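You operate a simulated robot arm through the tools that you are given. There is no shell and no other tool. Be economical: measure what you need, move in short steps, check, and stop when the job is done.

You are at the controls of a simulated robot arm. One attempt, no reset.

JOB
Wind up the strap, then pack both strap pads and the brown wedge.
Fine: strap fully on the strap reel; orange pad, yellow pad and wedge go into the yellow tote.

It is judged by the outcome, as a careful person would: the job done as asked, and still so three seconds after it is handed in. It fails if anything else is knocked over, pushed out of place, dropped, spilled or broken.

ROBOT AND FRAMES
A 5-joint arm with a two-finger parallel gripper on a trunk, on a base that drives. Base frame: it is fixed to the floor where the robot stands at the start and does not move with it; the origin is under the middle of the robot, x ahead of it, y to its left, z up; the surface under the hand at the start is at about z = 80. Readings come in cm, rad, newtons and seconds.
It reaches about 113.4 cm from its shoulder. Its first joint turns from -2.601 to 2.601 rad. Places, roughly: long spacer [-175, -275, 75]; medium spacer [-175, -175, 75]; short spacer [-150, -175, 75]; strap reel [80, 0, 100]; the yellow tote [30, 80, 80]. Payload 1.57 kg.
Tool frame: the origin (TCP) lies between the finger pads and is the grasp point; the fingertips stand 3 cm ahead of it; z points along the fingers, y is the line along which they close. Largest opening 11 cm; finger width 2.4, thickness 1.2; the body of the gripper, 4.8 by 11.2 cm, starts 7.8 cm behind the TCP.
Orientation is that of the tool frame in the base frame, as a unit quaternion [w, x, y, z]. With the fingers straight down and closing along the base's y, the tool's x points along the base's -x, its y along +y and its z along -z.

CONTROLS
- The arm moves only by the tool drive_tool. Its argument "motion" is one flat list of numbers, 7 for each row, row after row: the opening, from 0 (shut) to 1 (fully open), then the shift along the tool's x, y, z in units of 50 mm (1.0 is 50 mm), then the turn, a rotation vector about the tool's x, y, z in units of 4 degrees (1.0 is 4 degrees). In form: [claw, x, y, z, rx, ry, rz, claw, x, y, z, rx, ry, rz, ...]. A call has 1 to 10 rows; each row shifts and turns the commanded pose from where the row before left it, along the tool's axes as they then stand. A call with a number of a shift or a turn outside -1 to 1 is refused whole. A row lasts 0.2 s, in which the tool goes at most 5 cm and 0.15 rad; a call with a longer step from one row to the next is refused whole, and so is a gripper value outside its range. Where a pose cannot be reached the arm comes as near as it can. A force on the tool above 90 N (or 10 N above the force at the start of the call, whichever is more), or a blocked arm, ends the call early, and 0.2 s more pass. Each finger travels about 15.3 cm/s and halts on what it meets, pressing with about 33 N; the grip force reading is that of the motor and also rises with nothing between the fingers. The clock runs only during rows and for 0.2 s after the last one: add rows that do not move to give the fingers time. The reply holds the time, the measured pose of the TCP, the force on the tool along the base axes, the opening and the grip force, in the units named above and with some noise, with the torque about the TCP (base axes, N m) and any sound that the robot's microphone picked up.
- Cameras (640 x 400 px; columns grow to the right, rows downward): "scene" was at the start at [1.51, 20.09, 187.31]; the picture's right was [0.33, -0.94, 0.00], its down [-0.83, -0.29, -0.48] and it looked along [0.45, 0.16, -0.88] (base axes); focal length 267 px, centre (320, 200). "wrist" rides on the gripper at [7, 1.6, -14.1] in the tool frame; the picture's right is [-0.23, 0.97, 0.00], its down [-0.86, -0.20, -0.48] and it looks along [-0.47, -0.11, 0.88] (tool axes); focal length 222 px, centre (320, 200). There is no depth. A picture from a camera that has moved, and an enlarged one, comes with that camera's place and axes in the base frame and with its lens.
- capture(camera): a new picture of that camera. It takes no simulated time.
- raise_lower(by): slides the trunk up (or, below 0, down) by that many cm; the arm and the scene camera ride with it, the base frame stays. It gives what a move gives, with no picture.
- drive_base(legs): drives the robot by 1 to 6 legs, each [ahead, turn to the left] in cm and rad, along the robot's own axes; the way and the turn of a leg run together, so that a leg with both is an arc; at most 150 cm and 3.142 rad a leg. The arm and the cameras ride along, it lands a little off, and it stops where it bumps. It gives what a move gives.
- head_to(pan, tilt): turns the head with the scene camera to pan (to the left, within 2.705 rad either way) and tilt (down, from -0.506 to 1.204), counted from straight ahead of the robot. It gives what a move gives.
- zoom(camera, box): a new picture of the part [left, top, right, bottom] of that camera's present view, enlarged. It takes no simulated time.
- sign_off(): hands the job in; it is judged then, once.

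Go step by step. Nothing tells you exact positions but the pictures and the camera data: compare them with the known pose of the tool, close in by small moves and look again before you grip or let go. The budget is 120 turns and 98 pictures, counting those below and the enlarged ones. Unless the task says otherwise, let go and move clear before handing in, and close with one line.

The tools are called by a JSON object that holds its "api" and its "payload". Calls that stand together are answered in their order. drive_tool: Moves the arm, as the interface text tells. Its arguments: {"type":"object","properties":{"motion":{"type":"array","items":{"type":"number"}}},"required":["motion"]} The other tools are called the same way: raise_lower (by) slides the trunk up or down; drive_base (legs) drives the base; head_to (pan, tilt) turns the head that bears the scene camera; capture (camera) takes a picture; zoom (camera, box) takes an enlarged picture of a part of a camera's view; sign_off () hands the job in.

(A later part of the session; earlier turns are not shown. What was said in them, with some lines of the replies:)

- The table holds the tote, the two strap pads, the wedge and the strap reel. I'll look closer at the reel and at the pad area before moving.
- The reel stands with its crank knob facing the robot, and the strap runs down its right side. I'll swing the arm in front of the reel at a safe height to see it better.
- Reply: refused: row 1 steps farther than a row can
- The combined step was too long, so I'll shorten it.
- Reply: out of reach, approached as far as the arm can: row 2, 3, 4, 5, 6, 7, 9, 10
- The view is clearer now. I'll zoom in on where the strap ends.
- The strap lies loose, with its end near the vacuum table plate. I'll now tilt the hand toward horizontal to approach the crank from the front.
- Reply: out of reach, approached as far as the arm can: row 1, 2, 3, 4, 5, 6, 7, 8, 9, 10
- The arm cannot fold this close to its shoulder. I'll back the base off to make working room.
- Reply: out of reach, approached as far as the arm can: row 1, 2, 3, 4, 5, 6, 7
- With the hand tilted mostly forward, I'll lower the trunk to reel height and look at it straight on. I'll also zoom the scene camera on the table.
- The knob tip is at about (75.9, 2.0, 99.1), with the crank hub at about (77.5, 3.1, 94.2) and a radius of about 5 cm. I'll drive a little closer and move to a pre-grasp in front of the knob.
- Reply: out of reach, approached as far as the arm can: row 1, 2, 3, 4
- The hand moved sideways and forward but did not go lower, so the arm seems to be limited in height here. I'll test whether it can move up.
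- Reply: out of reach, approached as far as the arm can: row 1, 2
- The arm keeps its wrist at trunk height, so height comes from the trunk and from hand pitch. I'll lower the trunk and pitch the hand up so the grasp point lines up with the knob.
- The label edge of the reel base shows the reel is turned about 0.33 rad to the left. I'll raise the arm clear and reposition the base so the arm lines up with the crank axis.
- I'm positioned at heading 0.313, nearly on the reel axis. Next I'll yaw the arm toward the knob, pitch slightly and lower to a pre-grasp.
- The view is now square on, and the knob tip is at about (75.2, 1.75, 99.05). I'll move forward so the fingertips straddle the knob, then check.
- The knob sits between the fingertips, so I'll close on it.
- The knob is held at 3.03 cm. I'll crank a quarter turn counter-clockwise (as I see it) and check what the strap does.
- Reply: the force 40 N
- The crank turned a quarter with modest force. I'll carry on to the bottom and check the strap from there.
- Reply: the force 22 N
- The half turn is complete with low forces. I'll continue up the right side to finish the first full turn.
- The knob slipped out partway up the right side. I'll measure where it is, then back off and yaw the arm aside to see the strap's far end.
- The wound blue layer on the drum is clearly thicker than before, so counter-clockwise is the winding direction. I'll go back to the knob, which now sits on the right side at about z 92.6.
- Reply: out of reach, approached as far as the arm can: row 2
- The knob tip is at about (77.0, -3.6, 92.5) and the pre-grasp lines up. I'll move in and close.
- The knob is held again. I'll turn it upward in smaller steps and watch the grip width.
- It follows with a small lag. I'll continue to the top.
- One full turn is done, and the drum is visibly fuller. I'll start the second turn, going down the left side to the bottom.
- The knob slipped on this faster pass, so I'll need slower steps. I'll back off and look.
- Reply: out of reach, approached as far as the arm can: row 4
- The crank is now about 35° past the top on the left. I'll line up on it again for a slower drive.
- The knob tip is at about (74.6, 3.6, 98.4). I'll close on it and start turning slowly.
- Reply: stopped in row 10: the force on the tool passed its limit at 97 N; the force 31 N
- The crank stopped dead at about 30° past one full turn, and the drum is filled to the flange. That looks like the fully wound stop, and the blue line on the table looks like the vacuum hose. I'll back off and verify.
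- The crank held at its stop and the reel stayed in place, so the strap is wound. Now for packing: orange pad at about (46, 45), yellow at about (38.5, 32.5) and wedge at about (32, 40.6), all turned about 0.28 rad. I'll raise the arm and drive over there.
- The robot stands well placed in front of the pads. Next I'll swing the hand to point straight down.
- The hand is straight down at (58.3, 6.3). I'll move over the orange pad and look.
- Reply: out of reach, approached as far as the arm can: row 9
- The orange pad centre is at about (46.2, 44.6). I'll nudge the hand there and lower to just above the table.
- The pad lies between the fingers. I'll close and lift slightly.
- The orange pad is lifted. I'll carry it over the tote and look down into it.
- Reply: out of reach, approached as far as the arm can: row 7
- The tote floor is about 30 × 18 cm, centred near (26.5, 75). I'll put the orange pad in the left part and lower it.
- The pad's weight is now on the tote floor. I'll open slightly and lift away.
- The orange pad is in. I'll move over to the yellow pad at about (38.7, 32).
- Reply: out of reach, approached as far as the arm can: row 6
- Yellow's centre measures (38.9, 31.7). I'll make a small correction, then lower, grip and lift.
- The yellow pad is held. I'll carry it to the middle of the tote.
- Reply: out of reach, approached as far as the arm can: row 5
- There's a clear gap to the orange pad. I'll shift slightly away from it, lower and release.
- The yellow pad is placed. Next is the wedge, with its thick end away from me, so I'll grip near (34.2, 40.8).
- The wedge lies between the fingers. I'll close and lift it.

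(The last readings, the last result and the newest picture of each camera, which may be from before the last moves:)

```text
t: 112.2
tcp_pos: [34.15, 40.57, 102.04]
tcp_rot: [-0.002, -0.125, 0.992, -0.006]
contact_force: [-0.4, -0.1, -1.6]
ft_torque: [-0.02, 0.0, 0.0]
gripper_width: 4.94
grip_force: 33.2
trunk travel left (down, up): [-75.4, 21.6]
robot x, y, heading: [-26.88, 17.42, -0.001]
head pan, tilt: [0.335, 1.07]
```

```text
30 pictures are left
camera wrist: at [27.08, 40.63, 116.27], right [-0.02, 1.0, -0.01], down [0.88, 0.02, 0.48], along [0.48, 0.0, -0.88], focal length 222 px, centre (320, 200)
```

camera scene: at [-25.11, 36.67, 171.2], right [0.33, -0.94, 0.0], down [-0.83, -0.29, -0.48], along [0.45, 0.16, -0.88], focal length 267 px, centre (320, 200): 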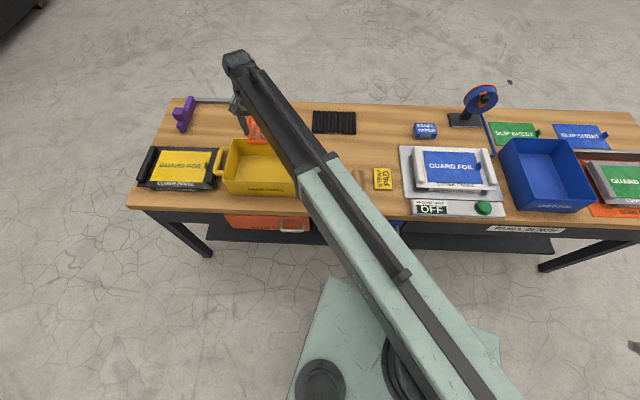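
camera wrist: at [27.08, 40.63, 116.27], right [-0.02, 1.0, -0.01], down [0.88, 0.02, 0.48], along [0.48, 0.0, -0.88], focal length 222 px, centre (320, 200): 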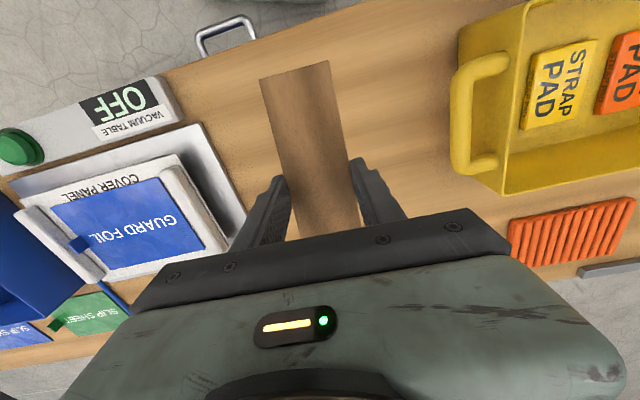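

The wedge is lifted. I'll carry it to the free right end of the tote.

{"api": "drive_tool", "payload": {"motion": [0.2, -0.088, 0.835, 0, 0, 0, 0, 0.2, -0.088, 0.835, 0, 0, 0, 0, 0.2, -0.088, 0.835, 0, 0, 0, 0, 0.2, -0.088, 0.835, 0, 0, 0, 0, 0.2, -0.088, 0.835, 0, 0, 0, 0, 0.2, -0.088, 0.835, 0, 0, 0, 0, 0.2, 0, 0, 0, 0, 0, 0]}}

{"api": "capture", "payload": {"camera": "wrist"}}

```text
t: 113.8
tcp_pos: [30.4, 65.46, 102.15]
tcp_rot: [-0.002, -0.125, 0.992, -0.006]
contact_force: [0.4, 0.8, -0.7]
ft_torque: [-0.01, -0.03, -0.01]
gripper_width: 4.91
grip_force: 33.5
trunk travel left (down, up): [-75.4, 21.6]
robot x, y, heading: [-26.96, 17.61, 0.001]
head pan, tilt: [0.335, 1.07]
```

```text
29 pictures are left
camera wrist: at [23.33, 65.47, 116.27], right [-0.02, 1.0, -0.01], down [0.88, 0.02, 0.48], along [0.48, 0.0, -0.88], focal length 222 px, centre (320, 200)
```

wrist: 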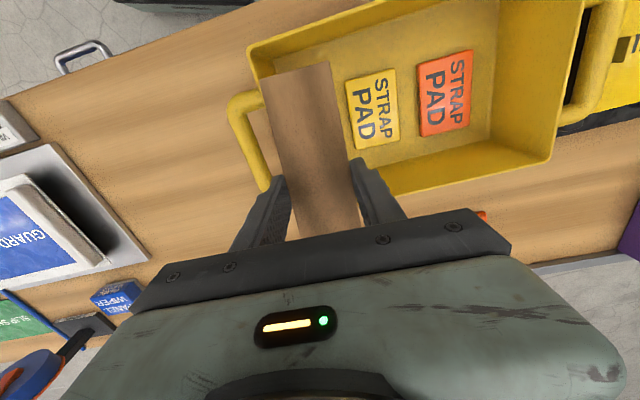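

The gap to the yellow pad is 4.9 cm and to the left rim about 4.3 cm. I'll shift 0.4 cm toward the pads and lower partway to check.

{"api": "drive_tool", "payload": {"motion": [0.2, 0, 0.08, 0, 0, 0, 0, 0.2, 0, 0, 0, 0, 0, 0]}}

{"api": "raise_lower", "payload": {"by": -10}}

{"api": "capture", "payload": {"camera": "wrist"}}

```text
t: 114.4
tcp_pos: [30.31, 65.9, 102.01]
tcp_rot: [-0.001, -0.125, 0.992, -0.006]
contact_force: [-0.8, 0.0, -1.3]
ft_torque: [0.02, -0.04, -0.03]
gripper_width: 4.9
grip_force: 32.9
trunk travel left (down, up): [-75.4, 21.6]
robot x, y, heading: [-26.68, 16.99, 0.001]
head pan, tilt: [0.335, 1.07]
```

```text
t: 115.8
tcp_pos: [30.4, 65.93, 91.98]
tcp_rot: [-0.002, -0.126, 0.992, -0.006]
contact_force: [-0.4, 0.7, -1.1]
ft_torque: [0.0, -0.04, 0.01]
gripper_width: 4.92
grip_force: 32.5
trunk travel left (down, up): [-65.4, 31.6]
robot x, y, heading: [-26.78, 17.17, 0.0]
head pan, tilt: [0.335, 1.07]
```

```text
28 pictures are left
camera wrist: at [23.26, 65.9, 106.28], right [-0.02, 1.0, -0.01], down [0.88, 0.02, 0.48], along [0.48, 0.0, -0.88], focal length 222 px, centre (320, 200)
```

wrist: 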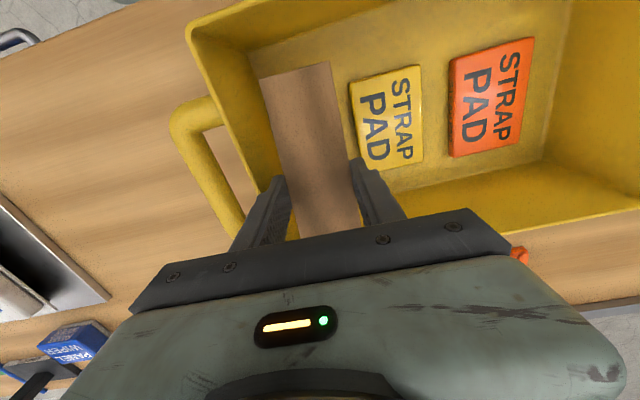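

There is clear room on both sides. I'll lower the rest of the way and release.

{"api": "raise_lower", "payload": {"by": -7.4}}

{"api": "drive_tool", "payload": {"motion": [0.53, 0, 0, 0, 0, 0, 0, 0.53, 0, 0, 0, 0, 0, 0, 0.53, 0, 0, 0, 0, 0, 0]}}

{"api": "raise_lower", "payload": {"by": 24}}

{"api": "capture", "payload": {"camera": "wrist"}}

```text
t: 116.9
tcp_pos: [30.43, 65.88, 84.62]
tcp_rot: [-0.001, -0.125, 0.992, -0.006]
contact_force: [-0.4, 0.1, -0.6]
ft_torque: [0.0, -0.01, 0.01]
gripper_width: 4.91
grip_force: 33.2
trunk travel left (down, up): [-58.0, 39.0]
robot x, y, heading: [-26.48, 17.11, -0.001]
head pan, tilt: [0.335, 1.07]
```

```text
t: 117.7
tcp_pos: [30.47, 65.98, 84.62]
tcp_rot: [-0.002, -0.125, 0.992, -0.006]
contact_force: [-0.1, 1.1, -0.3]
ft_torque: [-0.04, 0.01, 0.02]
gripper_width: 5.78
grip_force: 0.1
trunk travel left (down, up): [-58.0, 39.0]
robot x, y, heading: [-26.97, 17.45, 0.002]
head pan, tilt: [0.335, 1.07]
```

```text
t: 120.2
tcp_pos: [30.37, 65.88, 108.65]
tcp_rot: [-0.002, -0.126, 0.992, -0.005]
contact_force: [-0.8, -0.1, -0.1]
ft_torque: [0.0, 0.0, 0.02]
gripper_width: 5.83
grip_force: 0.0
trunk travel left (down, up): [-82.0, 15.0]
robot x, y, heading: [-27.05, 17.29, -0.001]
head pan, tilt: [0.335, 1.07]
```

```text
27 pictures are left
camera wrist: at [23.26, 65.9, 122.87], right [-0.02, 1.0, -0.01], down [0.88, 0.02, 0.48], along [0.48, 0.0, -0.88], focal length 222 px, centre (320, 200)
```

wrist: 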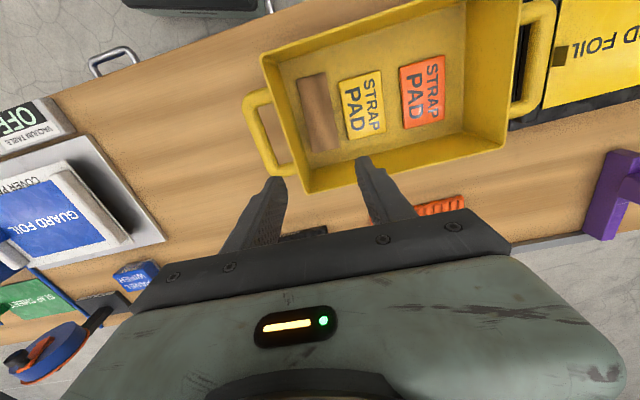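

All three items lie in the tote. I'll take a last look at the reel to confirm it has stayed fully wound.

{"api": "zoom", "payload": {"camera": "scene", "box": [430, 60, 550, 160]}}

{"api": "zoom", "payload": {"camera": "wrist", "box": [0, 230, 180, 390]}}

```text
4.00 times, centred on (490, 110) of scene
camera zoom: at [-25.09, 36.64, 178.4], right [0.33, -0.94, 0.0], down [-0.83, -0.29, -0.48], along [0.45, 0.16, -0.88], focal length 1068 px, centre (-360, 560)
```

zoom: 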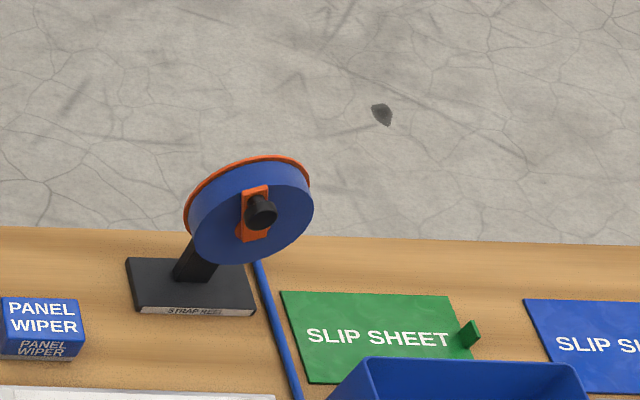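

```text
2.50 times, centred on (90, 310) of wrist
camera zoom: at [23.26, 65.9, 122.87], right [-0.02, 1.0, -0.01], down [0.88, 0.02, 0.48], along [0.48, 0.0, -0.88], focal length 555 px, centre (895, -75)
```

zoom: 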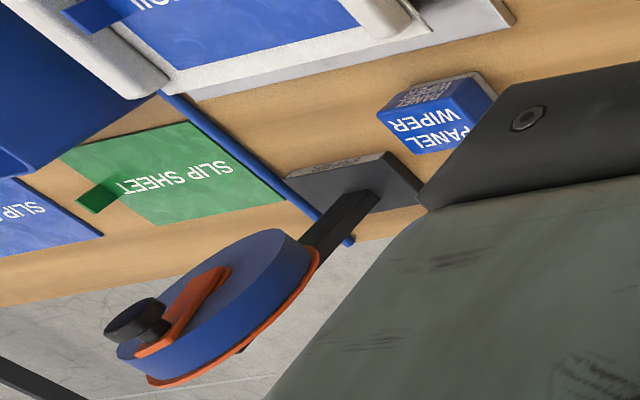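

The reel drum is full to the flange, the crank has stayed at its stop, and the hand is clear above the tote. I'm handing in now.

{"api": "sign_off", "payload": {}}

```text
The job is handed in.
```

I handed the job in with the orange pad, yellow pad and brown wedge lying in the yellow tote. I judge the strap fully wound because the crank hit a hard stop after a little more than one full turn and the drum was full to the flange. The reel base shifted by about 0.25 cm while I was cranking.
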